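You operate a simulated robot arm through the tools that you are given. There is no shell and no other tool. Be economical: measure what you need, move in short steps, check, and stop when the job is done.

The job below is to be done with a simulated two-armed robot. You get a single attempt, and the scene is never put back.

JOB
On the top of the glue bench, fold the grey cloth in half.

Only the result counts: the job must be done as asked and must still hold three seconds after the hand-in. Knocking over, shifting, dropping, spilling or breaking anything else fails it. Flat cloth is picked up by pressing the open fingertips on it (5 to 10 N) and closing them slowly along it; thin cloth reads only 2 to 8 mm in the jaws.

ROBOT AND FRAMES
Two 7-joint arms with two-finger parallel grippers on one trunk, on a base that drives. Base frame: it is fixed to the floor where the robot stands at the start and does not move with it; the origin is under the middle of the robot, x ahead of it, y to its left, z up; the surface under the hand at the start is at about z = 80. Units: cm, degrees, N and s.
The left shoulder is at the start at [10.1, 18.2, 94], the right one opposite. With the tool pointing down near the work surface each hand reaches from about 30 to 78 cm from the robot's upright axis, wherever it stands, measured 20 degrees to its own side. Places, roughly: top of the glue bench [60, 0, 80]. Payload 3.91 kg a hand.
The tool frame of a hand sits at the grasp point between the pads (the TCP): z along the fingers, y along the line on which they close. The tips reach 3 cm beyond it. Largest opening 11 cm; finger width 2, thickness 1; the body of the gripper, 4.8 by 11.2 cm, starts 5.5 cm behind the TCP.
Orientation is told as [roll, pitch, yaw] about the base's x, y, z axes, in that order, counted from this pose: with the fingers straight down and closing along the base's y, the tool's x points along the base's -x, its y along +y and its z along -z.

CONTROLS
- The arms move only by the tool nudge_tool. It takes "left_rows", "right_rows" or both (then of equal length, played together; a hand with none holds still); each is a list of rows, each a list of 7 numbers: the shift along the tool's x, y, z in units of 50 mm (1.0 is 50 mm), then the turn, a rotation vector about the tool's x, y, z in units of 4 degrees (1.0 is 4 degrees), then the finger opening in cm, from 0 to 11. In form: [[x, y, z, rx, ry, rz, jaw], ...]. A call has 1 to 20 rows; each row shifts and turns the commanded pose from where the row before left it, along the tool's axes as they then stand. A call with a number of a shift or a turn outside -1 to 1 is refused whole. Rows are played at 5 a second. More than 5 cm and 8.6 degrees between two rows, or a gripper value outside its range, and nothing of the call is played. Where a pose cannot be reached the arm comes as near as it can. A force on the tool above 40 N (or 10 N above the force at the start of the call, whichever is more), or a blocked arm, ends the call early, and 0.2 s more pass. Each finger travels about 7.2 cm/s and halts on what it meets, pressing with about 37 N; the grip force reading is that of the motor and also rises with nothing between the fingers. The clock runs only during rows and for 0.2 s after the last one: add rows that do not move to give the fingers time. The reply holds the time, the measured pose of the TCP, the force on the tool along the base axes, the opening and the grip force, in the units named above and with some noise, with the torque about the TCP (base axes, N m) and any sound that the robot's microphone picked up, and new pictures: "show" is both (left out), scene, wrist or none (wrist: the cameras of the hands that moved).
- Cameras (640 x 400 px; columns grow to the right, rows downward): "scene" is now at [26.85, -0.65, 112.35]; the picture's right is [-0.07, -1.00, 0.00], its down [-0.52, 0.04, -0.86] and it looks along [0.85, -0.06, -0.52] (base axes); focal length 214 px, centre (320, 200). "left" rides on the left gripper at [7.2, -1.7, -10.3] in its tool frame; the picture's right is [0.23, 0.97, 0.00], its down [-0.76, 0.18, -0.62] and it looks along [-0.61, 0.14, 0.78] (tool axes); focal length 222 px, centre (320, 200). "right" rides on the right gripper at [7.2, 1.7, -10.3] in its tool frame; the picture's right is [-0.23, 0.97, 0.00], its down [-0.76, -0.18, -0.62] and it looks along [-0.61, -0.14, 0.78] (tool axes); focal length 222 px, centre (320, 200).
- move_column(by): slides the trunk up (or, below 0, down) by that many cm; the arms and the scene camera ride with it, the base frame stays. It gives what a move gives, with no picture.
- base_move(legs): drives the robot by 1 to 6 legs, each [ahead, left, turn to the left] in cm, cm and degrees, along the robot's own axes; the way and the turn of a leg run together, so that a leg with both is an arc; at most 150 cm and 180 degrees a leg. The arms and the cameras ride along, it lands a little off, and it stops where it bumps. It gives what a move gives, and a new picture of the scene camera.
- aim_head(pan, tilt): turns the head with the scene camera to pan (to the left, within 80 degrees either way) and tilt (down, from -29 to 69), counted from straight ahead of the robot. It gives what a move gives, and a new picture of the scene camera.
- measure_at(camera, pixels): for up to 12 pixels [column, row] of the newest picture of that camera ("zoom" is the newest enlarged one), the place [x, y, z] in the base frame of the surface seen there, good to about 0.3 cm. No time passes.
- enlarge(camera, box): a new picture of the part [left, top, right, bottom] of that camera's present view, enlarged. No time passes.
- close_job(): hands the job in; it is judged then, once.

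Keep the steps short. Do not move on a guess: measure, check each grasp and each placing, and mend mistakes. In all there are 80 turns and 260 pictures (those below and enlarged ones count). Leave the grippers open and the arms clear of the work at the hand-in unless told otherwise, and finish with a single line.

The tools are called after "Emit:" as name(argument=value, ...) on one line, values as JSON. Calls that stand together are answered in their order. nudge_tool: Moves the arms, as the interface text tells. Its arguments: {"type":"object","properties":{"left_rows":{"type":"array"},"right_rows":{"type":"array"},"show":{"type":"string","enum":["both","scene","wrist","none"]}},"required":[]} The other tools are called the same way: move_column (by) slides the trunk up or down; base_move (legs) drives the base; aim_head (pan, tilt) turns the head that bears the scene camera; measure_at (camera, pixels) gives the place of the surface under pixels of a picture; enlarge (camera, box) takes an enlarged picture of a part of a camera's view; close_job () hands the job in.

At the start:

```text
t: 0.0
left_eef_pos: [44.6, 12.86, 104.28]
left_orientation: [0.0, 0.0, 0.0]
left_wrist_force: [0.0, 0.7, 0.0]
left_wrist_torque: [-0.03, -0.05, 0.01]
left_finger_gap: 11.02
left_grip_force: 0.0
right_eef_pos: [55.65, -24.8, 97.36]
right_orientation: [-0.1, -0.1, 0.0]
right_wrist_force: [0.2, 0.6, 0.6]
right_wrist_torque: [0.01, -0.04, 0.01]
right_finger_gap: 11.0
right_grip_force: 0.1
trunk travel left (down, up): [-20.0, 31.4]
robot x, y, heading: [0.4, 0.29, 0.3]
head pan, tilt: [-4.0, 31.1]
```

scene: 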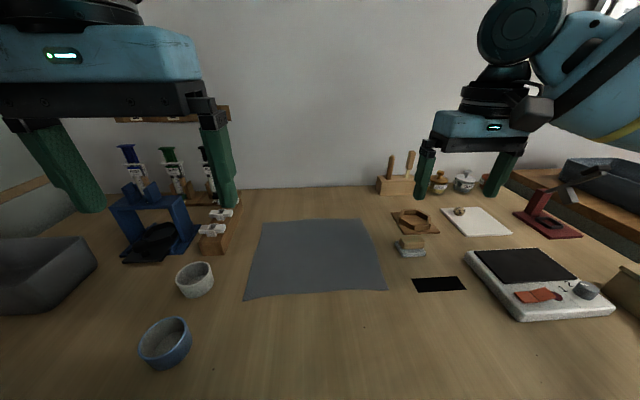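
right: 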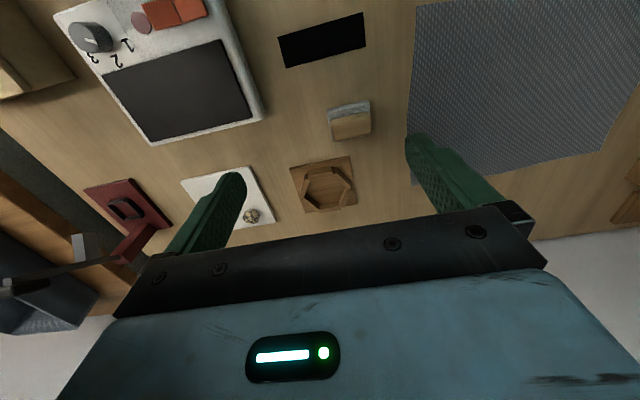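
left: 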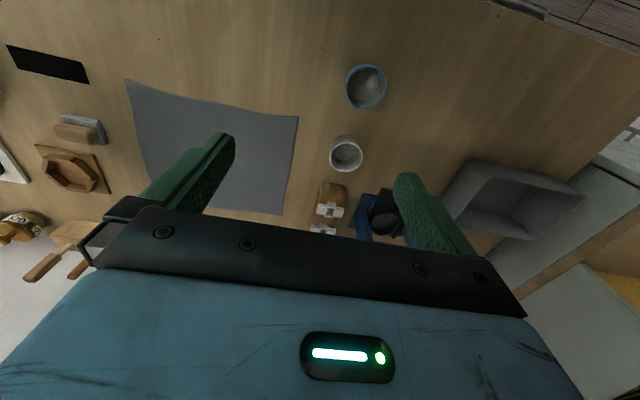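

I see the grey cloth at scene corners about (262,221), (362,219), (387,290), (244,300). I measure these and nearby things.

Emit:
measure_at(camera="scene", pixels=[[263, 222], [361, 220], [386, 289], [245, 299], [315, 294], [374, 255], [254, 258], [318, 255], [411, 250], [412, 280], [205, 290], [215, 250]])

Emit:
enlarge(camera="scene", box=[220, 200, 420, 325])

```text
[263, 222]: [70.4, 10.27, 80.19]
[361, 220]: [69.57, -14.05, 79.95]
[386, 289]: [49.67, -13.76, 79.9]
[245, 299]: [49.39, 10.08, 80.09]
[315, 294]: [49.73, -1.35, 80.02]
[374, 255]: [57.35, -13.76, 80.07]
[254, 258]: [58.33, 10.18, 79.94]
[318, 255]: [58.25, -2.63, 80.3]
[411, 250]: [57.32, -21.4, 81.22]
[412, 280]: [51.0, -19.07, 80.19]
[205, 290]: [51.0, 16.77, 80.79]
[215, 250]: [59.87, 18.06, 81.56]
```

```text
3.20 times, centred on (320, 262) of scene
```

zoom: 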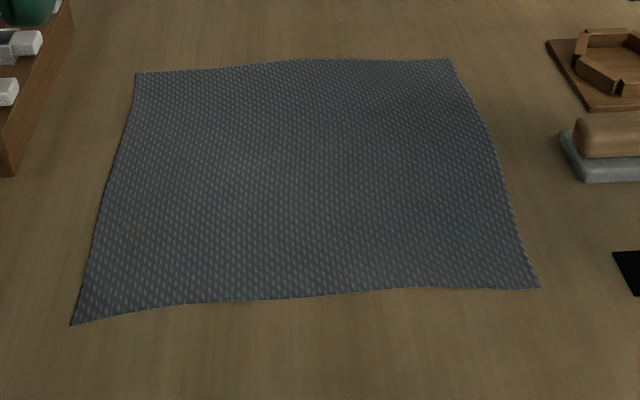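

The cloth is flat, with x running about 49.5–70 and y about -14 to 10. I'll pinch the two far corners and fold that edge toward the robot. First I move both hands above the far corners with the tips about 6 cm up and the jaws at 3 cm.

Emit:
nudge_tool(left_rows=[[-0.8, -0.18, 0.1, 0, 0, 0, 3], [-0.8, -0.18, 0.4, 0, 0, 0, 3], [-0.8, -0.18, 0.5, 0, 0, 0, 3], [-0.8, -0.18, 0.5, 0, 0, 0, 3], [-0.8, -0.18, 0.6, 0, 0, 0, 3], [-0.9, -0.17, 0.6, 0, 0, 0, 3], [0, 0, 0, 0, 0, 0, 3], [0, 0, 0, 0, 0, 0, 3]], right_rows=[[-0.4, 0.45, 0, 0, 0, 0, 3], [-0.4, 0.45, 0.1, 0, 0, 0, 3], [-0.4, 0.45, 0.2, 0, 0, 0, 3], [-0.4, 0.45, 0.3, 0, 0, 0, 3], [-0.45, 0.45, 0.3, 0, 0, 0, 3], [-0.5, 0.45, 0.4, 0, 0, 0, 3], [0, 0, 0, 0, 0, 0, 3], [0, 0, 0, 0, 0, 0, 3]])

```text
refused: row 5 steps farther than a row can; nothing moved
```

Row 5 is longer than a single row allows, so I spread the same path over more rows.

Emit:
nudge_tool(left_rows=[[-0.7, -0.15, 0.2, 0, 0, 0, 3], [-0.7, -0.15, 0.35, 0, 0, 0, 3], [-0.7, -0.15, 0.4, 0, 0, 0, 3], [-0.7, -0.15, 0.4, 0, 0, 0, 3], [-0.7, -0.15, 0.45, 0, 0, 0, 3], [-0.7, -0.15, 0.5, 0, 0, 0, 3], [-0.7, -0.17, 0.5, 0, 0, 0, 3], [0, 0, 0, 0, 0, 0, 3], [0, 0, 0, 0, 0, 0, 3]], right_rows=[[-0.4, 0.45, 0, 0, 0, 0, 3], [-0.4, 0.45, 0.1, 0, 0, 0, 3], [-0.4, 0.45, 0.2, 0, 0, 0, 3], [-0.4, 0.45, 0.3, 0, 0, 0, 3], [-0.45, 0.45, 0.3, 0, 0, 0, 3], [-0.5, 0.45, 0.4, 0, 0, 0, 3], [0, 0, 0.1, 0, 0, 0, 3], [0, 0, 0, 0, 0, 0, 3], [0, 0, 0, 0, 0, 0, 3]])

```text
t: 2.0
left_eef_pos: [69.02, 7.33, 90.15]
left_orientation: [-0.1, 0.0, 0.0]
left_wrist_force: [1.0, -0.8, 0.2]
left_wrist_torque: [0.01, 0.01, -0.01]
left_finger_gap: 2.99
left_grip_force: 0.1
right_eef_pos: [68.39, -11.28, 90.34]
right_orientation: [0.0, 0.0, 0.0]
right_wrist_force: [0.2, 0.0, 0.2]
right_wrist_torque: [-0.02, 0.03, 0.0]
right_finger_gap: 2.99
right_grip_force: 0.0
trunk travel left (down, up): [-20.0, 31.4]
robot x, y, heading: [-0.18, -0.36, -0.0]
head pan, tilt: [-4.0, 31.1]
```

scene: 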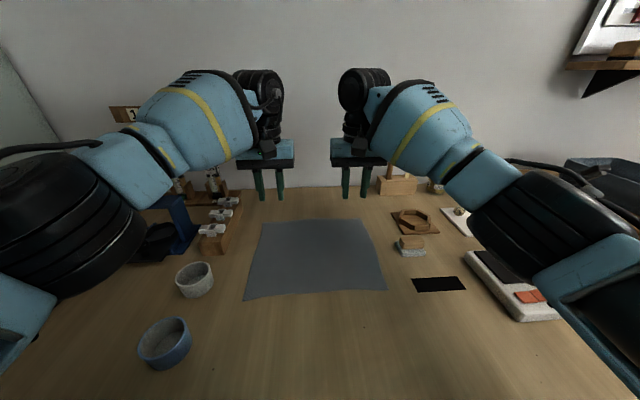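
right: 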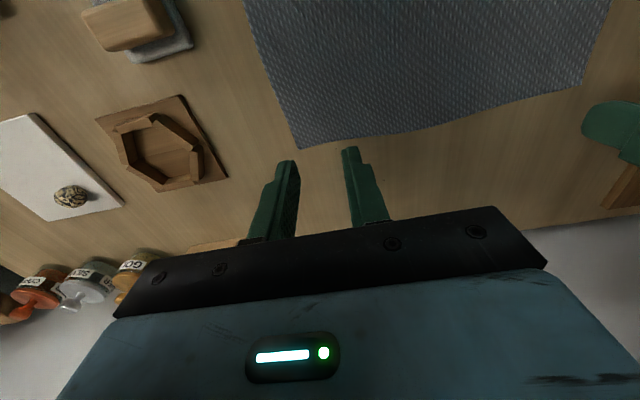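
left: 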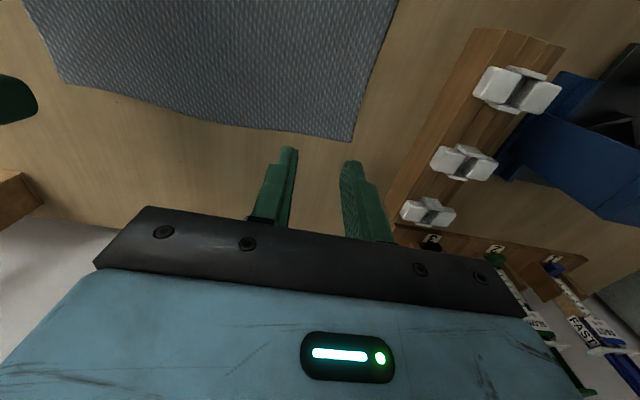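

Both hands hover with the rail well clear. I measure the far corners and the far edge in the wrist pictures to place the fingers exactly.

Emit:
measure_at(camera="left", pixels=[[350, 139], [300, 132], [240, 120], [70, 82], [290, 150], [349, 164], [362, 100]])

Emit:
measure_at(camera="right", pixels=[[302, 146], [350, 139], [420, 124], [575, 86], [290, 163], [350, 149], [285, 110]])

```text
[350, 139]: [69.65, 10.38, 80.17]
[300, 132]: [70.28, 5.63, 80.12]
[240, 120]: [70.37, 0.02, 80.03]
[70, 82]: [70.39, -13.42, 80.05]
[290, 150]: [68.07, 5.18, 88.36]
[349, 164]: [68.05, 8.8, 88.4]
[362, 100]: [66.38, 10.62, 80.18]
```

```text
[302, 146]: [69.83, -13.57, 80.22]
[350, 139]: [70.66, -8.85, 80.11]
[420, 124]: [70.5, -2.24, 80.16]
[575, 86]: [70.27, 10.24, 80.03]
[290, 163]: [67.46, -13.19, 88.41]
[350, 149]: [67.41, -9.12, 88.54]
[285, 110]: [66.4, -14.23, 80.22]
```

The far edge is at x≈70.2 with corners at y≈10.3 and -13.7. I shift the right hand 0.6 cm outward and bring both down to just above the cloth.

Emit:
nudge_tool(left_rows=[[-0.04, 0, 0.5, 0, 0, 0, 3], [0, 0.02, 0.5, 0, 0, 0, 3], [0, 0, 0.3, 0, 0, 0, 3], [0, 0, 0, 0, 0, 0, 3]], right_rows=[[-0.12, 0, 0.5, 0, 0, 0, 3], [0, 0, 0.5, 0, 0, 0, 3], [0, 0, 0.33, 0, 0, 0, 3], [0, 0, 0, 0, 0, 0, 3]], show="none")

```text
t: 3.0
left_eef_pos: [69.14, 7.53, 83.77]
left_orientation: [0.0, 0.1, 0.0]
left_wrist_force: [-0.1, -1.2, -0.3]
left_wrist_torque: [0.0, 0.01, 0.02]
left_finger_gap: 3.01
left_grip_force: 0.0
right_eef_pos: [69.0, -11.38, 83.6]
right_orientation: [-0.1, 0.0, 0.0]
right_wrist_force: [0.1, 0.2, 0.3]
right_wrist_torque: [-0.03, 0.02, 0.01]
right_finger_gap: 2.98
right_grip_force: 0.1
trunk travel left (down, up): [-20.0, 31.4]
robot x, y, heading: [0.03, 0.29, -0.0]
head pan, tilt: [-4.0, 31.1]
```

The tips are about 0.6 cm above the cloth and not touching yet. I go down in small steps, watching the force.

Emit:
nudge_tool(left_rows=[[0, 0, 0.06, 0, 0, 0, 3], [0, 0, 0.05, 0, 0, 0, 3], [0, 0, 0, 0, 0, 0, 3]], right_rows=[[0, 0, 0.05, 0, 0, 0, 3], [0, 0, 0.04, 0, 0, 0, 3], [0, 0, 0, 0, 0, 0, 3]], show="none")

```text
t: 3.8
left_eef_pos: [69.28, 7.57, 83.21]
left_orientation: [0.0, 0.0, -0.1]
left_wrist_force: [0.0, -0.1, -0.8]
left_wrist_torque: [0.0, 0.03, -0.03]
left_finger_gap: 3.0
left_grip_force: 0.1
right_eef_pos: [69.1, -11.33, 83.26]
right_orientation: [0.0, 0.0, 0.0]
right_wrist_force: [-0.5, -0.9, 0.5]
right_wrist_torque: [-0.02, 0.0, 0.01]
right_finger_gap: 3.01
right_grip_force: 0.1
trunk travel left (down, up): [-20.0, 31.4]
robot x, y, heading: [-0.1, 0.03, 0.0]
head pan, tilt: [-4.0, 31.1]
```

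Still no contact force, so I go down another 0.15 cm.

Emit:
nudge_tool(left_rows=[[0, 0, 0.03, 0, 0, 0, 3], [0, 0, 0, 0, 0, 0, 3]], right_rows=[[0, 0, 0.03, 0, 0, 0, 3], [0, 0, 0, 0, 0, 0, 3]], show="none")

```text
t: 4.4
left_eef_pos: [69.24, 7.47, 82.98]
left_orientation: [0.0, 0.1, 0.1]
left_wrist_force: [-1.0, -0.3, 0.4]
left_wrist_torque: [0.0, -0.01, -0.01]
left_finger_gap: 3.03
left_grip_force: 0.2
right_eef_pos: [68.99, -11.34, 83.06]
right_orientation: [0.0, 0.0, 0.1]
right_wrist_force: [-0.1, 0.0, 3.4]
right_wrist_torque: [-0.02, -0.02, -0.03]
right_finger_gap: 2.99
right_grip_force: 0.1
trunk travel left (down, up): [-20.0, 31.4]
robot x, y, heading: [0.33, 0.16, -0.0]
head pan, tilt: [-4.0, 31.1]
```

The right hand touches at 3.4 N and the left is barely there. A little more down on each.

Emit:
nudge_tool(left_rows=[[0, 0, 0.025, 0, 0, 0, 3], [0, 0, 0, 0, 0, 0, 3]], right_rows=[[0, 0, 0.008, 0, 0, 0, 3], [0, 0, 0, 0, 0, 0, 3]], show="none")

```text
t: 5.0
left_eef_pos: [69.14, 7.55, 83.1]
left_orientation: [0.0, -0.2, 0.0]
left_wrist_force: [2.3, -0.4, 9.1]
left_wrist_torque: [0.05, -0.04, -0.02]
left_finger_gap: 2.99
left_grip_force: 0.2
right_eef_pos: [68.91, -11.3, 83.05]
right_orientation: [-0.1, -0.1, 0.0]
right_wrist_force: [1.2, 1.1, 3.5]
right_wrist_torque: [0.0, -0.01, -0.04]
right_finger_gap: 3.0
right_grip_force: 0.1
trunk travel left (down, up): [-20.0, 31.4]
robot x, y, heading: [0.09, 0.02, 0.1]
head pan, tilt: [-4.0, 31.1]
```

Left presses at 9 N and right at 3.5 N. I press the right slightly more, then close both slowly.

Emit:
nudge_tool(left_rows=[[0, 0, 0, 0, 0, 0, 3], [0, 0, 0, 0, 0, 0, 2.7], [0, 0, 0, 0, 0, 0, 2.4], [0, 0, 0, 0, 0, 0, 2.1], [0, 0, 0, 0, 0, 0, 1.8], [0, 0, 0, 0, 0, 0, 1.5], [0, 0, 0, 0, 0, 0, 1.2], [0, 0, 0, 0, 0, 0, 0.9], [0, 0, 0, 0, 0, 0, 0.6], [0, 0, 0, 0, 0, 0, 0.3], [0, 0, 0, 0, 0, 0, 0], [0, 0, 0, 0, 0, 0, 0]], right_rows=[[0, 0, 0.014, 0, 0, 0, 3], [0, 0, 0, 0, 0, 0, 2.7], [0, 0, 0, 0, 0, 0, 2.4], [0, 0, 0, 0, 0, 0, 2.1], [0, 0, 0, 0, 0, 0, 1.8], [0, 0, 0, 0, 0, 0, 1.5], [0, 0, 0, 0, 0, 0, 1.2], [0, 0, 0, 0, 0, 0, 0.9], [0, 0, 0, 0, 0, 0, 0.6], [0, 0, 0, 0, 0, 0, 0.3], [0, 0, 0, 0, 0, 0, 0], [0, 0, 0, 0, 0, 0, 0]])

```text
t: 7.6
left_eef_pos: [69.13, 7.53, 83.14]
left_orientation: [-0.1, -0.1, 0.0]
left_wrist_force: [-0.4, 0.2, 17.1]
left_wrist_torque: [0.07, 0.04, -0.02]
left_finger_gap: 0.16
left_grip_force: 36.4
right_eef_pos: [68.82, -11.33, 83.12]
right_orientation: [0.0, -0.1, 0.0]
right_wrist_force: [0.2, 0.2, 3.4]
right_wrist_torque: [0.02, 0.0, 0.01]
right_finger_gap: 0.0
right_grip_force: 37.3
trunk travel left (down, up): [-20.0, 31.4]
robot x, y, heading: [-0.19, 0.2, -0.2]
head pan, tilt: [-4.0, 31.1]
```

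scene: 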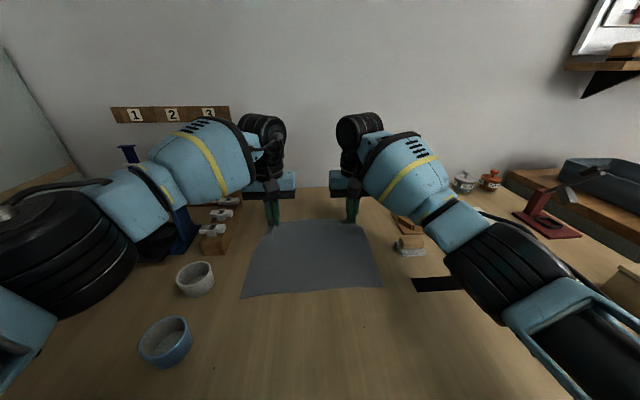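
right: 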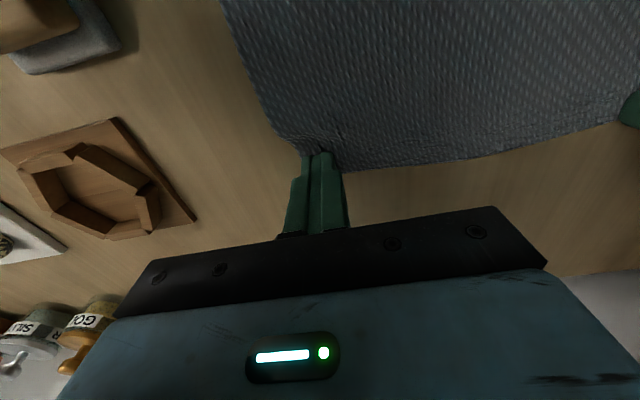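
left: 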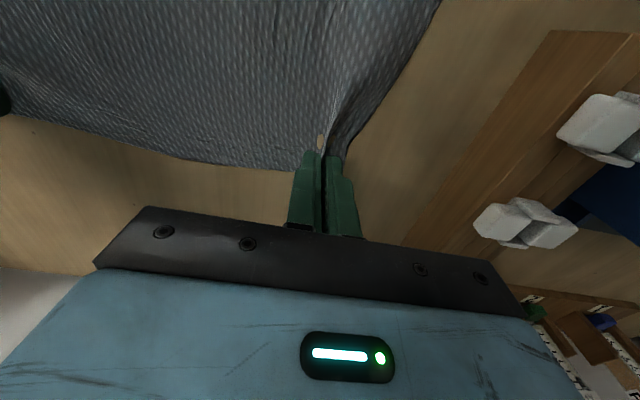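

Left reads 0.16 cm, so it probably has cloth. Right reads 0.0, so it missed. I lift the right slightly, reopen to 3 cm and press harder this time.

Emit:
nudge_tool(right_rows=[[0, 0, -0.1, 0, 0, 0, 0], [0, 0, 0, 0, 0, 0, 3], [0, 0, 0, 0, 0, 0, 3], [0, 0, 0.1, 0, 0, 0, 3], [0, 0, 0.02, 0, 0, 0, 3], [0, 0, 0, 0, 0, 0, 3]], show="wrist")

```text
t: 9.0
left_eef_pos: [69.08, 7.52, 83.15]
left_orientation: [0.1, -0.1, 0.1]
left_wrist_force: [-0.2, 1.7, 16.0]
left_wrist_torque: [0.04, -0.05, -0.01]
left_finger_gap: 0.17
left_grip_force: 36.9
right_eef_pos: [68.78, -11.35, 83.14]
right_orientation: [0.0, -0.2, 0.0]
right_wrist_force: [0.4, -1.5, 8.8]
right_wrist_torque: [-0.03, 0.03, 0.04]
right_finger_gap: 2.97
right_grip_force: 0.1
trunk travel left (down, up): [-20.0, 31.4]
robot x, y, heading: [-0.28, 0.09, -0.1]
head pan, tilt: [-4.0, 31.1]
```

right: 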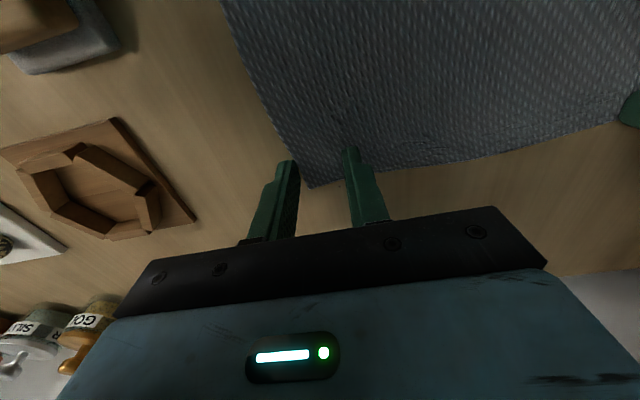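

The right force is good at 8.8 N, but the outer finger is now off the cloth because the corner moved to about (312,187). I measure it.

Emit:
measure_at(camera="right", pixels=[[312, 184], [280, 135], [335, 180], [400, 167], [340, 120]])

Emit:
enlarge(camera="right", box=[240, 90, 440, 215])

```text
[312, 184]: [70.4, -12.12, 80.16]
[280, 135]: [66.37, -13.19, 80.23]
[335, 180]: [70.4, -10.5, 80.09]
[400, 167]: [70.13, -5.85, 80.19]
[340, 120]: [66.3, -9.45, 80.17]
```

```text
3.20 times, centred on (340, 152) of right
```

zoom: 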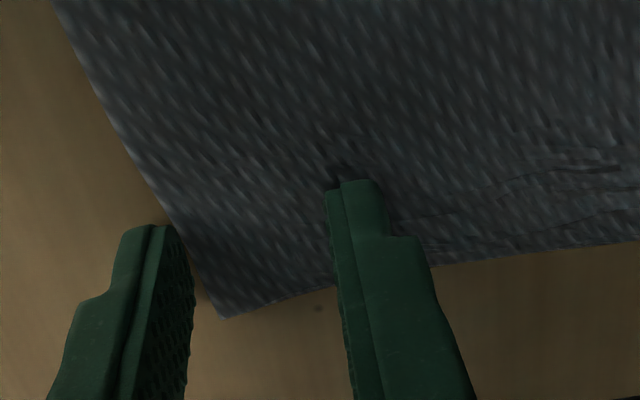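

The corner is at y≈-12.1. I lift the right, move it 1.9 cm inward and press again.

Emit:
nudge_tool(right_rows=[[0, 0, -0.16, 0, 0, 0, 3], [-0.04, 0.38, 0, 0, 0, 0, 3], [0, 0, 0, 0, 0, 0, 3], [0, 0, 0.14, 0, 0, 0, 3], [0, 0, 0.024, 0, 0, 0, 3], [0, 0, 0, 0, 0, 0, 3]], show="wrist")

```text
t: 10.4
left_eef_pos: [68.95, 7.42, 83.08]
left_orientation: [0.0, -0.2, 0.0]
left_wrist_force: [3.0, 0.7, 14.5]
left_wrist_torque: [0.02, -0.06, -0.02]
left_finger_gap: 0.18
left_grip_force: 37.0
right_eef_pos: [69.05, -9.36, 83.18]
right_orientation: [0.0, -0.3, 0.0]
right_wrist_force: [3.4, -2.2, 16.7]
right_wrist_torque: [-0.18, -0.15, 0.03]
right_finger_gap: 3.02
right_grip_force: 0.0
trunk travel left (down, up): [-20.0, 31.4]
robot x, y, heading: [0.33, 0.05, 0.4]
head pan, tilt: [-4.0, 31.1]
```

right: 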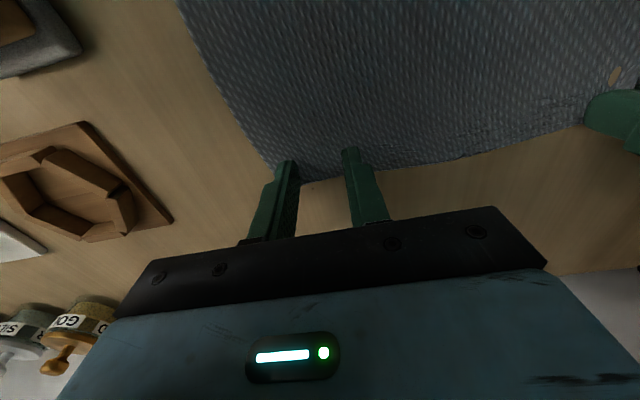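

The right presses at 16.7 N, which is too much. I ease off a little and close slowly.

Emit:
nudge_tool(right_rows=[[0, 0, -0.012, 0, 0, 0, 3], [0, 0, 0, 0, 0, 0, 2.7], [0, 0, 0, 0, 0, 0, 2.4], [0, 0, 0, 0, 0, 0, 2.1], [0, 0, 0, 0, 0, 0, 1.8], [0, 0, 0, 0, 0, 0, 1.5], [0, 0, 0, 0, 0, 0, 1.2], [0, 0, 0, 0, 0, 0, 0.9], [0, 0, 0, 0, 0, 0, 0.6], [0, 0, 0, 0, 0, 0, 0.3], [0, 0, 0, 0, 0, 0, 0], [0, 0, 0, 0, 0, 0, 0]], show="wrist")

```text
t: 13.0
left_eef_pos: [69.04, 7.5, 83.09]
left_orientation: [-0.1, -0.1, -0.1]
left_wrist_force: [1.1, -6.3, 7.5]
left_wrist_torque: [-0.17, -0.04, -0.04]
left_finger_gap: 0.15
left_grip_force: 36.7
right_eef_pos: [69.08, -9.28, 83.14]
right_orientation: [0.1, -0.3, 0.0]
right_wrist_force: [-0.6, 8.8, 21.1]
right_wrist_torque: [0.24, -0.07, 0.11]
right_finger_gap: 0.18
right_grip_force: 36.8
trunk travel left (down, up): [-20.0, 31.4]
robot x, y, heading: [-0.44, -0.35, -0.1]
head pan, tilt: [-4.0, 31.1]
```

right: 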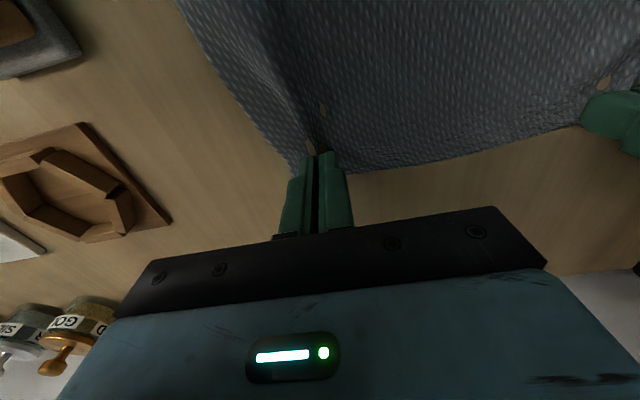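

Both jaws now hold cloth, 0.15 and 0.18 cm. I lift both by 4 cm and check.

Emit:
nudge_tool(left_rows=[[0.02, 0, -0.2, 0, 0, 0, 0], [0.05, 0, -0.3, 0, 0, 0, 0], [0.05, 0, -0.3, 0, 0, 0, 0], [0, 0, 0, 0, 0, 0, 0]], right_rows=[[0.02, 0, -0.2, 0, 0, 0, 0], [0.05, 0, -0.3, 0, 0, 0, 0], [0.05, 0, -0.3, 0, 0, 0, 0], [0, 0, 0, 0, 0, 0, 0]])

```text
t: 14.0
left_eef_pos: [68.64, 7.67, 86.94]
left_orientation: [0.0, 0.0, 0.1]
left_wrist_force: [0.0, -5.4, -1.2]
left_wrist_torque: [-0.18, -0.03, 0.02]
left_finger_gap: 0.18
left_grip_force: 36.5
right_eef_pos: [68.65, -9.38, 86.89]
right_orientation: [0.0, 0.1, 0.0]
right_wrist_force: [-0.5, 5.6, -0.1]
right_wrist_torque: [0.15, 0.02, 0.02]
right_finger_gap: 0.19
right_grip_force: 37.2
trunk travel left (down, up): [-20.0, 31.4]
robot x, y, heading: [0.24, 0.47, 0.2]
head pan, tilt: [-4.0, 31.1]
```

scene: 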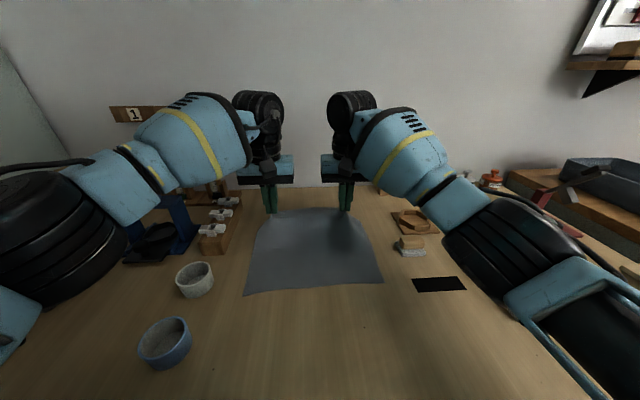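
right: 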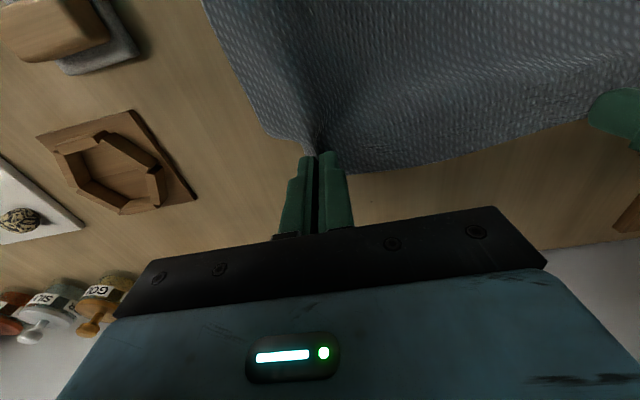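
left: 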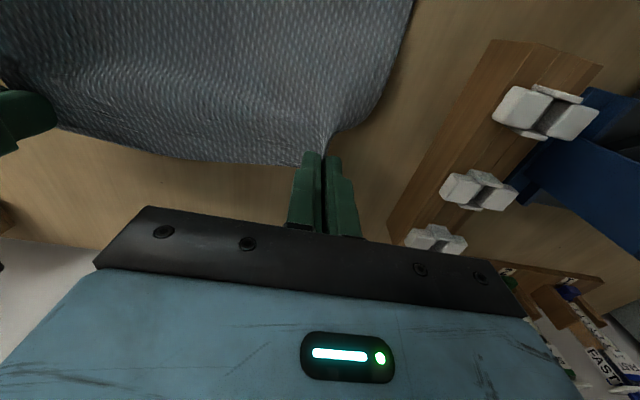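

Both corners are held and rise together. Next is the arc toward the robot, tilting the fingers forward 4° per row. I play the first half and check.

Emit:
nudge_tool(left_rows=[[0.272, -0.02, -0.418, 0, -1, 0, 0], [0.356, -0.02, -0.382, 0, -1, 0, 0], [0.409, -0.02, -0.251, 0, -1, 0, 0], [0.457, 0, -0.169, 0, -1, 0, 0], [0.476, 0, -0.082, 0, -1, 0, 0], [0, 0, 0, 0, 0, 0, 0]], right_rows=[[0.272, 0.02, -0.418, 0, -1, 0, 0], [0.356, 0.02, -0.382, 0, -1, 0, 0], [0.409, 0.02, -0.251, 0, -1, 0, 0], [0.457, 0, -0.169, 0, -1, 0, 0], [0.476, 0, -0.082, 0, -1, 0, 0], [0, 0, 0, 0, 0, 0, 0]])

```text
t: 15.4
left_eef_pos: [58.34, 7.28, 91.86]
left_orientation: [0.0, -20.0, 0.2]
left_wrist_force: [-0.8, 0.3, 0.0]
left_wrist_torque: [0.0, 0.02, -0.03]
left_finger_gap: 0.18
left_grip_force: 36.9
right_eef_pos: [58.45, -8.96, 91.69]
right_orientation: [-0.1, -19.9, -0.1]
right_wrist_force: [0.3, 0.0, 0.4]
right_wrist_torque: [0.0, 0.05, -0.01]
right_finger_gap: 0.18
right_grip_force: 36.9
trunk travel left (down, up): [-20.0, 31.4]
robot x, y, heading: [0.06, -0.25, -0.0]
head pan, tilt: [-4.0, 31.1]
```

scene: 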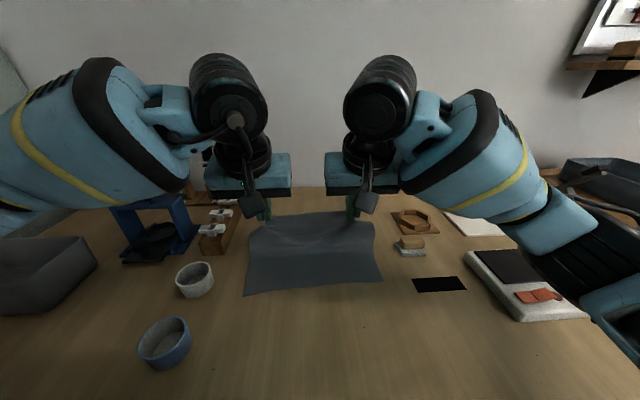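
right: 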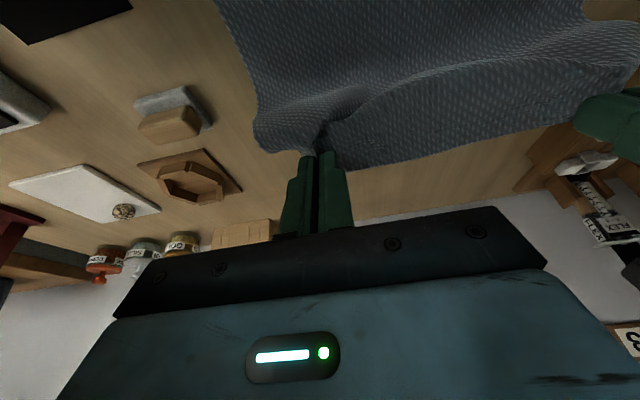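
left: 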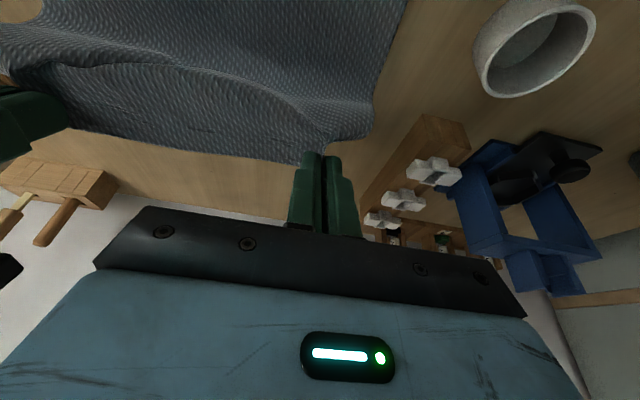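

The grips hold and the forces are small. I look closely at how the cloth hangs before going on.

Emit:
enlarge(camera="scene", box=[220, 185, 412, 305])

Emit:
measure_at(camera="scene", pixels=[[312, 214], [312, 222], [312, 230], [312, 238], [312, 246], [312, 255], [312, 265], [312, 275], [312, 285], [270, 225], [270, 240], [270, 260]])

```text
3.33 times, centred on (316, 245) of scene
```

zoom: 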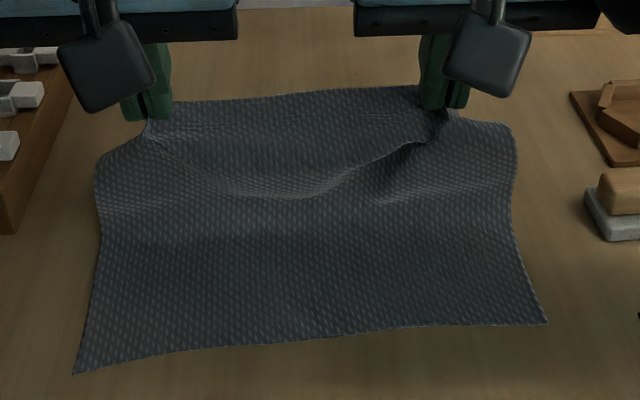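

```text
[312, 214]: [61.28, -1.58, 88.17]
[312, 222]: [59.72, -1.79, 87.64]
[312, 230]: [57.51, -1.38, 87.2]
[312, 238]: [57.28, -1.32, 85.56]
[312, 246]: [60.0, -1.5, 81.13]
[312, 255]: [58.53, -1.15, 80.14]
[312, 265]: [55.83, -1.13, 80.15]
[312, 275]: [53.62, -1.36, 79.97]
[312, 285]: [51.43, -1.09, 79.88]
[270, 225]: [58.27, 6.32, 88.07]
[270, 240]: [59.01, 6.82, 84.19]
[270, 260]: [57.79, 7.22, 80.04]
```

The near half lies flat up to x≈60, and the far half stands up there with its edge flopping back on top. That is as intended, so I play the second half of the arc.

Emit:
nudge_tool(left_rows=[[0.472, 0, 0.016, 0, -1, 0, 0], [0.469, 0, 0.074, 0, -1, 0, 0], [0.439, 0, 0.154, 0, -1, 0, 0], [0.401, 0, 0.2, 0, -1, 0, 0], [0.328, 0, 0.189, 0, -1, 0, 0], [0, 0, 0, 0, 0, 0, 0]], right_rows=[[0.472, 0, 0.016, 0, -1, 0, 0], [0.469, 0, 0.074, 0, -1, 0, 0], [0.439, 0, 0.154, 0, -1, 0, 0], [0.401, 0, 0.2, 0, -1, 0, 0], [0.328, 0, 0.189, 0, -1, 0, 0], [0, 0, 0, 0, 0, 0, 0]])

Emit:
enlarge(camera="scene", box=[200, 185, 440, 335])

```text
t: 16.8
left_eef_pos: [48.55, 7.34, 85.49]
left_orientation: [-0.3, -41.4, 0.0]
left_wrist_force: [0.5, -0.9, -0.8]
left_wrist_torque: [-0.03, 0.02, -0.01]
left_finger_gap: 0.18
left_grip_force: 36.8
right_eef_pos: [48.53, -9.26, 85.51]
right_orientation: [-0.4, -41.2, -0.3]
right_wrist_force: [-0.2, 0.5, -0.1]
right_wrist_torque: [-0.02, -0.02, 0.0]
right_finger_gap: 0.14
right_grip_force: 37.6
trunk travel left (down, up): [-20.0, 31.4]
robot x, y, heading: [-0.16, 0.11, -0.0]
head pan, tilt: [-4.0, 31.1]
heard: click
```

scene: 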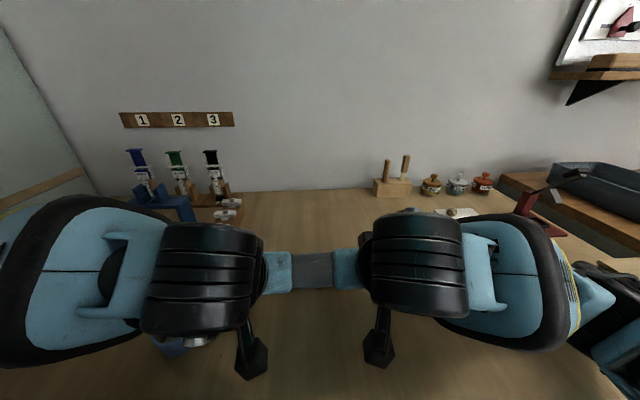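
right: 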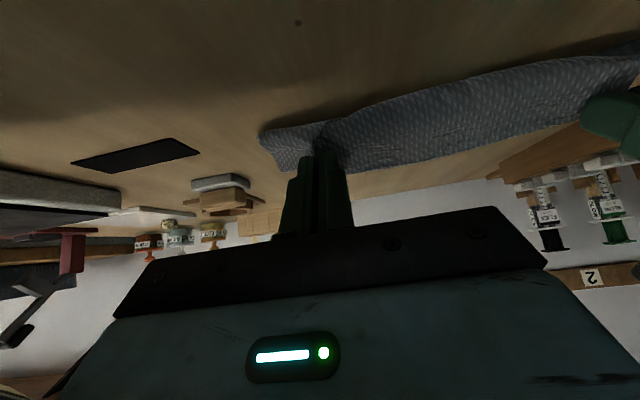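
left: 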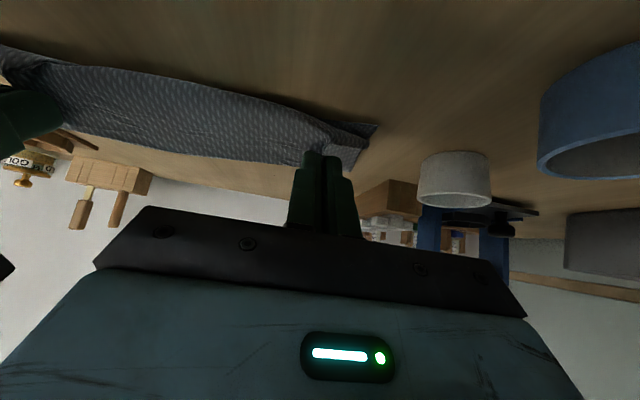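

```text
2.67 times, centred on (320, 260) of scene
```

zoom: 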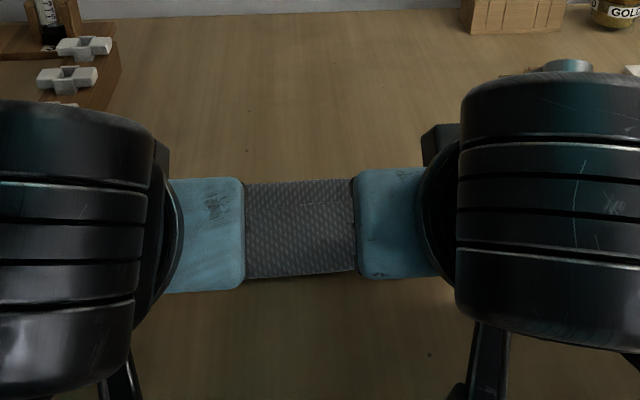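

The hands stopped 2 cm short of the planned x and 1.2 cm high, with a click, but forces are near zero and both grips still hold. I check the bowls and where the cloth lies.

Emit:
measure_at(camera="zoom", pixels=[[300, 181], [300, 200], [300, 220], [300, 240], [300, 260], [300, 272], [300, 278], [300, 300]])

Emit:
measure_at(camera="left", pixels=[[455, 200], [600, 180], [360, 130], [340, 155], [200, 85], [200, 120], [200, 155]])

Emit:
enlarge(camera="left", box=[240, 50, 640, 300])

```text
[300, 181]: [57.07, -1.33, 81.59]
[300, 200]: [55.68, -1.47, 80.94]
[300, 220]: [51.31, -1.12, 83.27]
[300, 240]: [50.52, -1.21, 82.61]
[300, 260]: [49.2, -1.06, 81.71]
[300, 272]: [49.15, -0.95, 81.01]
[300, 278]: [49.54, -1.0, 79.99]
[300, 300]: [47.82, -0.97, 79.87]
```

```text
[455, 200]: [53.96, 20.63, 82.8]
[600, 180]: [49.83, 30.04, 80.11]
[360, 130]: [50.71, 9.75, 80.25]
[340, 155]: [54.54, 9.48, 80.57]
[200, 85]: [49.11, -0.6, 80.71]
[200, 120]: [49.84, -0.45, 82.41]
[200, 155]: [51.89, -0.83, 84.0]
```

```text
1.60 times, centred on (440, 175) of left
```

zoom: 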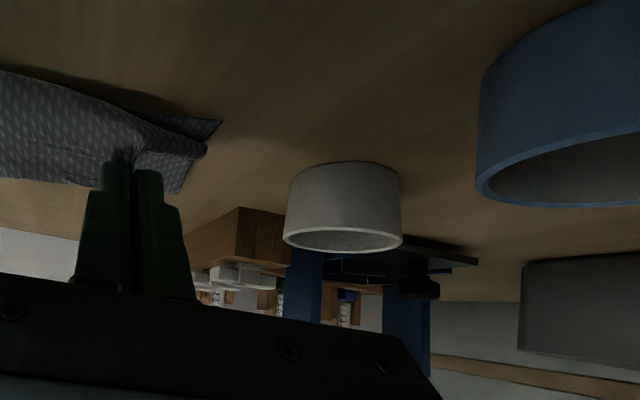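

The cloth is folded over with its bulge at x≈49.2, level with the near edge, and the gripped flap still curls back on top. The bowls and cup are undisturbed. The tilt seems to be at the arms' limit, so I turn back 16° and read the pose.

Emit:
nudge_tool(left_rows=[[0, 0, 0, 0, 1, 0, 0], [0, 0, 0, 0, 1, 0, 0], [0, 0, 0, 0, 1, 0, 0], [0, 0, 0, 0, 1, 0, 0], [0, 0, 0, 0, 0, 0, 0]], right_rows=[[0, 0, 0, 0, 1, 0, 0], [0, 0, 0, 0, 1, 0, 0], [0, 0, 0, 0, 1, 0, 0], [0, 0, 0, 0, 1, 0, 0], [0, 0, 0, 0, 0, 0, 0]], show="wrist")

```text
t: 18.0
left_eef_pos: [49.85, 7.43, 84.78]
left_orientation: [-0.1, -24.4, 0.0]
left_wrist_force: [-0.2, -0.5, 0.1]
left_wrist_torque: [-0.03, -0.04, 0.01]
left_finger_gap: 0.17
left_grip_force: 36.9
right_eef_pos: [49.69, -8.96, 84.71]
right_orientation: [-0.1, -24.3, 0.0]
right_wrist_force: [0.1, 0.1, -0.2]
right_wrist_torque: [-0.01, 0.02, -0.01]
right_finger_gap: 0.17
right_grip_force: 36.5
trunk travel left (down, up): [-20.0, 31.4]
robot x, y, heading: [0.13, -0.26, -0.1]
head pan, tilt: [-4.0, 31.1]
```

right: 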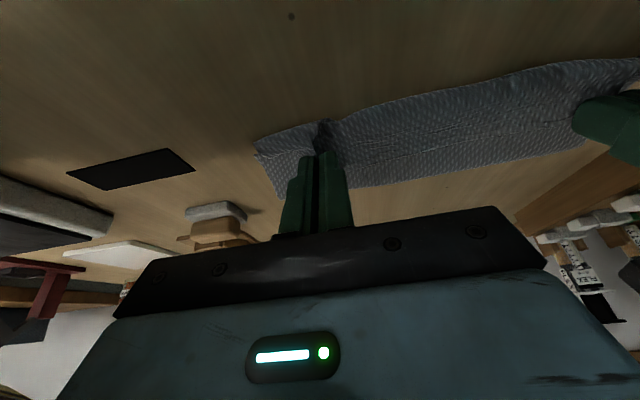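
left: 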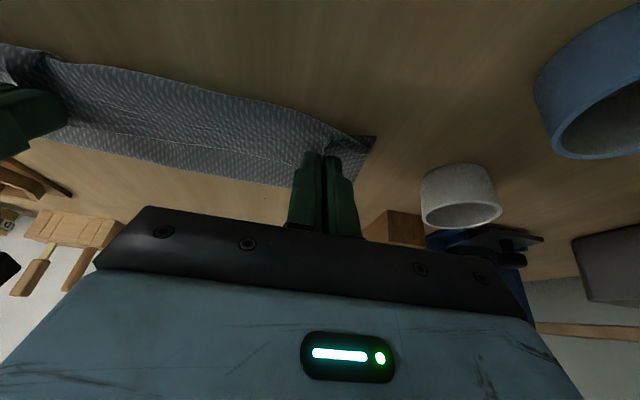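

The tips are now at about (51.0, 82.0). I move them 0.8 cm forward and 0.8 cm down, to just above the lower layer.

Emit:
nudge_tool(left_rows=[[-0.06, 0, 0.11, 0, 0, 0, 0], [-0.06, 0, 0.11, 0, 0, 0, 0], [0, 0, 0, 0, 0, 0, 0]], right_rows=[[-0.06, 0, 0.11, 0, 0, 0, 0], [-0.06, 0, 0.11, 0, 0, 0, 0], [0, 0, 0, 0, 0, 0, 0]], show="wrist")

```text
t: 18.8
left_eef_pos: [49.97, 7.4, 84.54]
left_orientation: [-0.1, -25.1, -0.2]
left_wrist_force: [0.8, -1.4, 0.4]
left_wrist_torque: [0.01, 0.0, 0.0]
left_finger_gap: 0.2
left_grip_force: 37.5
right_eef_pos: [50.0, -9.17, 84.62]
right_orientation: [-0.3, -25.2, -0.6]
right_wrist_force: [0.3, 1.0, -0.7]
right_wrist_torque: [-0.03, -0.02, 0.02]
right_finger_gap: 0.16
right_grip_force: 37.2
trunk travel left (down, up): [-20.0, 31.4]
robot x, y, heading: [-0.23, 0.01, -0.4]
head pan, tilt: [-4.0, 31.1]
```

right: 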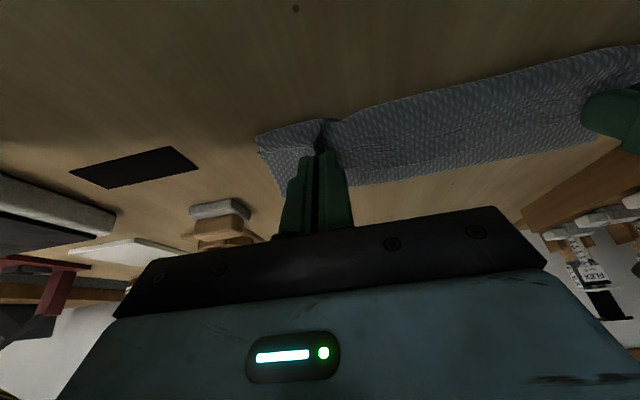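
left: 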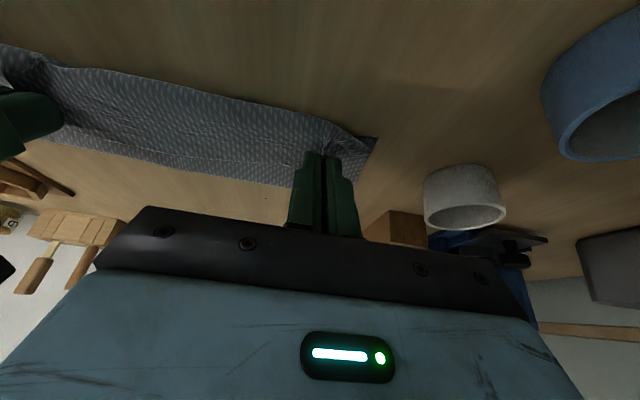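

The arms are still limited by the tilt, since the pose barely moved. I turn back another 16°, which frees the wrists, and raise the command a touch so I don't press down.

Emit:
nudge_tool(left_rows=[[0, 0, -0.04, 0, 1, 0, 0], [0, 0, -0.04, 0, 1, 0, 0], [0, 0, -0.04, 0, 1, 0, 0], [0, 0, -0.04, 0, 1, 0, 0], [0, 0, 0, 0, 0, 0, 0]], right_rows=[[0, 0, -0.04, 0, 1, 0, 0], [0, 0, -0.04, 0, 1, 0, 0], [0, 0, -0.04, 0, 1, 0, 0], [0, 0, -0.04, 0, 1, 0, 0], [0, 0, 0, 0, 0, 0, 0]])

```text
t: 20.0
left_eef_pos: [51.43, 7.28, 84.28]
left_orientation: [-0.1, -7.9, 0.1]
left_wrist_force: [0.8, -0.3, 0.0]
left_wrist_torque: [-0.02, -0.01, 0.0]
left_finger_gap: 0.17
left_grip_force: 37.2
right_eef_pos: [51.39, -8.88, 84.39]
right_orientation: [-0.1, -8.0, 0.0]
right_wrist_force: [0.1, -0.5, 0.0]
right_wrist_torque: [0.0, -0.01, -0.03]
right_finger_gap: 0.17
right_grip_force: 36.8
trunk travel left (down, up): [-20.0, 31.4]
robot x, y, heading: [-0.09, 0.01, 0.2]
head pan, tilt: [-4.0, 31.1]
```

scene: 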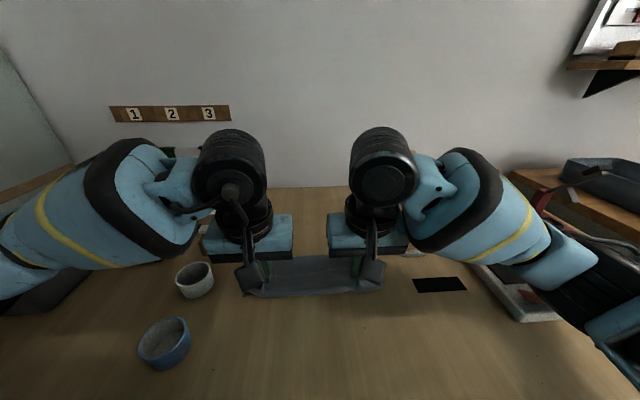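
right: 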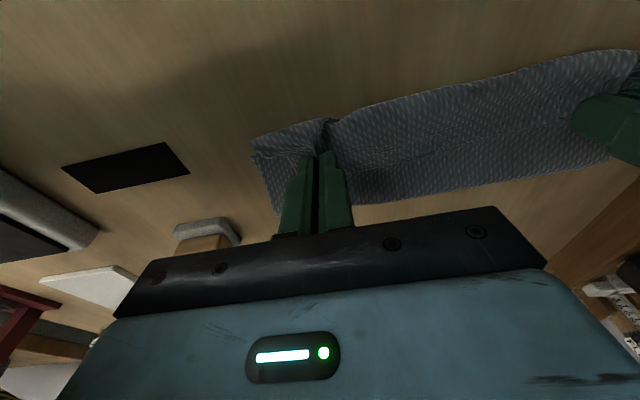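
left: 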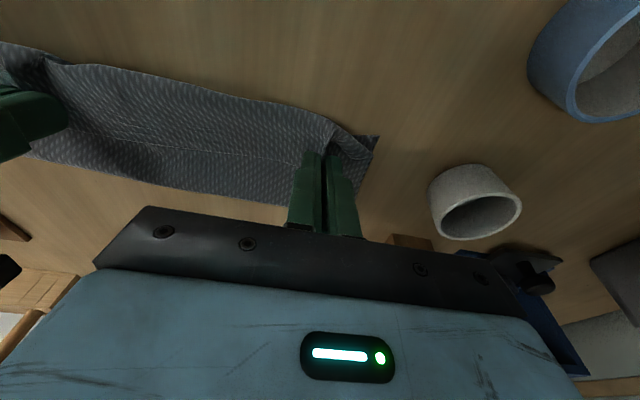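

The arms follow the command again. The tips are at about (51.8, 81.3), and the upper layer covers the lower one with a curled-back rim. I lower 0.6 cm and open slowly to spread the gathers.

Emit:
nudge_tool(left_rows=[[0, 0, 0.06, 0, 0, 0, 0], [0, 0, 0.06, 0, 0, 0, 0], [0, 0, 0, 0, 0, 0, 0.6], [0, 0, 0, 0, 0, 0, 1.2], [0, 0, 0, 0, 0, 0, 1.8], [0, 0, 0, 0, 0, 0, 2.4], [0, 0, 0, 0, 0, 0, 3], [0, 0, 0, 0, 0, 0, 3.6], [0, 0, 0, 0, 0, 0, 3.6]], right_rows=[[0, 0, 0.06, 0, 0, 0, 0], [0, 0, 0.06, 0, 0, 0, 0], [0, 0, 0, 0, 0, 0, 0.6], [0, 0, 0, 0, 0, 0, 1.2], [0, 0, 0, 0, 0, 0, 1.8], [0, 0, 0, 0, 0, 0, 2.4], [0, 0, 0, 0, 0, 0, 3], [0, 0, 0, 0, 0, 0, 3.6], [0, 0, 0, 0, 0, 0, 3.6]], show="wrist")

```text
t: 22.0
left_eef_pos: [51.46, 7.29, 83.78]
left_orientation: [0.0, -8.0, 0.0]
left_wrist_force: [0.3, -0.6, 0.4]
left_wrist_torque: [0.0, 0.0, 0.01]
left_finger_gap: 3.63
left_grip_force: 0.1
right_eef_pos: [51.39, -8.9, 83.77]
right_orientation: [0.0, -8.1, 0.0]
right_wrist_force: [-0.2, 0.4, 0.2]
right_wrist_torque: [-0.01, 0.04, -0.02]
right_finger_gap: 3.61
right_grip_force: 0.1
trunk travel left (down, up): [-20.0, 31.4]
robot x, y, heading: [0.15, 0.05, -0.1]
head pan, tilt: [-4.0, 31.1]
```

right: 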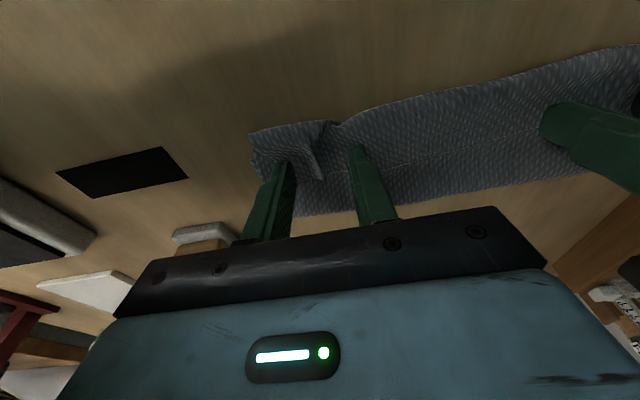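
left: 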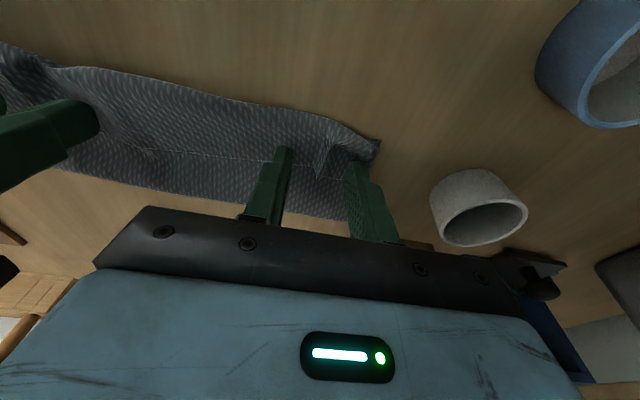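

Released. I raise both hands, move them outward and look at the cloth.

Emit:
nudge_tool(left_rows=[[0, 0, -0.5, 0, 0, 0, 3.6], [0, 0, -0.9, 0, 1, 0, 3.6], [0, 0, -0.9, 0, 1, 0, 3.6], [0, 0.9, -0.4, 0, 0, 0, 3.6], [0, 0.95, 0, 0, 0, 0, 3.6], [0, 0.95, 0, 0, 0, 0, 3.6], [0, 0, 0, 0, 0, 0, 3.6]], right_rows=[[0, 0, -0.5, 0, 0, 0, 3.6], [0, 0, -0.9, 0, 1, 0, 3.6], [0, 0, -0.9, 0, 1, 0, 3.6], [0, -0.9, -0.4, 0, 0, 0, 3.6], [0, -0.95, 0, 0, 0, 0, 3.6], [0, -0.95, 0, 0, 0, 0, 3.6], [0, 0, 0, 0, 0, 0, 3.6]], show="scene")

Emit:
enlarge(camera="scene", box=[220, 210, 420, 335])

```text
t: 23.6
left_eef_pos: [50.18, 21.25, 97.42]
left_orientation: [0.0, 0.0, 0.1]
left_wrist_force: [0.0, 0.4, 0.5]
left_wrist_torque: [0.01, 0.0, 0.0]
left_finger_gap: 3.58
left_grip_force: 0.1
right_eef_pos: [50.2, -23.01, 97.02]
right_orientation: [-0.1, 0.0, 0.0]
right_wrist_force: [-0.1, -0.2, 0.5]
right_wrist_torque: [-0.02, 0.0, 0.0]
right_finger_gap: 3.6
right_grip_force: 0.0
trunk travel left (down, up): [-20.0, 31.4]
robot x, y, heading: [0.18, -0.26, 0.0]
head pan, tilt: [-4.0, 31.1]
```

scene: 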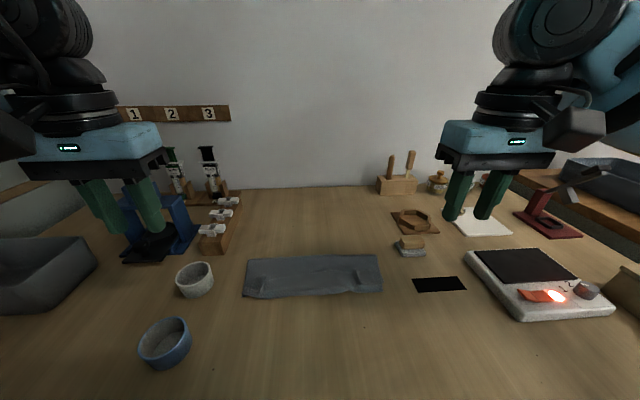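

```text
3.20 times, centred on (320, 272) of scene
```

zoom: 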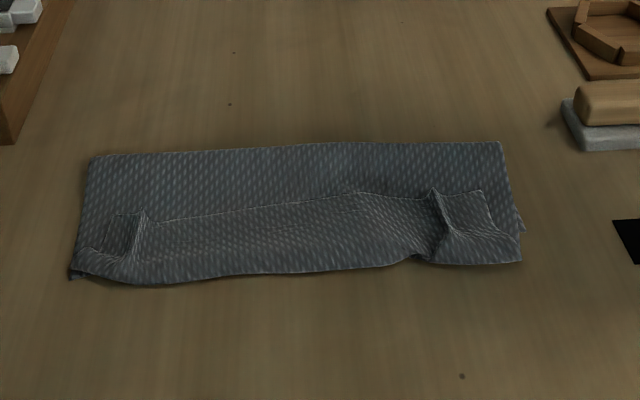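

The cloth is folded with the rim curled back, still to be straightened. But the device on the right now shows a glowing red lamp that was dark at the start. The click was probably my right arm hitting its switch, so I look closer.

Emit:
enlarge(camera="scene", box=[450, 230, 640, 349])

Emit:
measure_at(camera="scene", pixels=[[528, 297], [540, 296], [552, 296], [558, 296], [584, 289], [530, 265], [610, 310], [520, 315], [470, 253]])

```text
3.36 times, centred on (545, 290) of scene
```

zoom: 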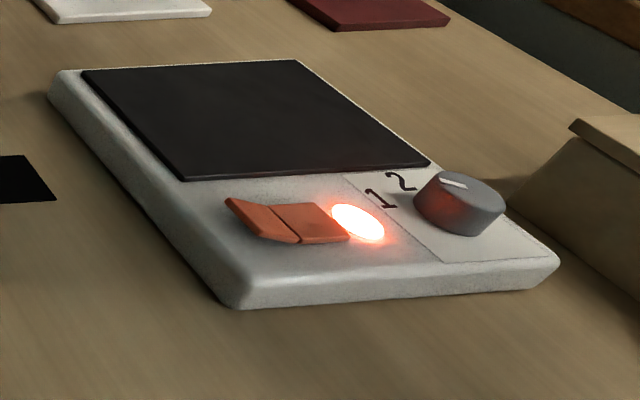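

```text
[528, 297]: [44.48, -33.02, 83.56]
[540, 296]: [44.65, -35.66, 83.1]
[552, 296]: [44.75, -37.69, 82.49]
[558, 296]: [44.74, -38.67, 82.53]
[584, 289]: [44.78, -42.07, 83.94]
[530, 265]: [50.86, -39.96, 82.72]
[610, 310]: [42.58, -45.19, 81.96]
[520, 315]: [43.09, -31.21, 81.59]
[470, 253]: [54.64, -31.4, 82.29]
```

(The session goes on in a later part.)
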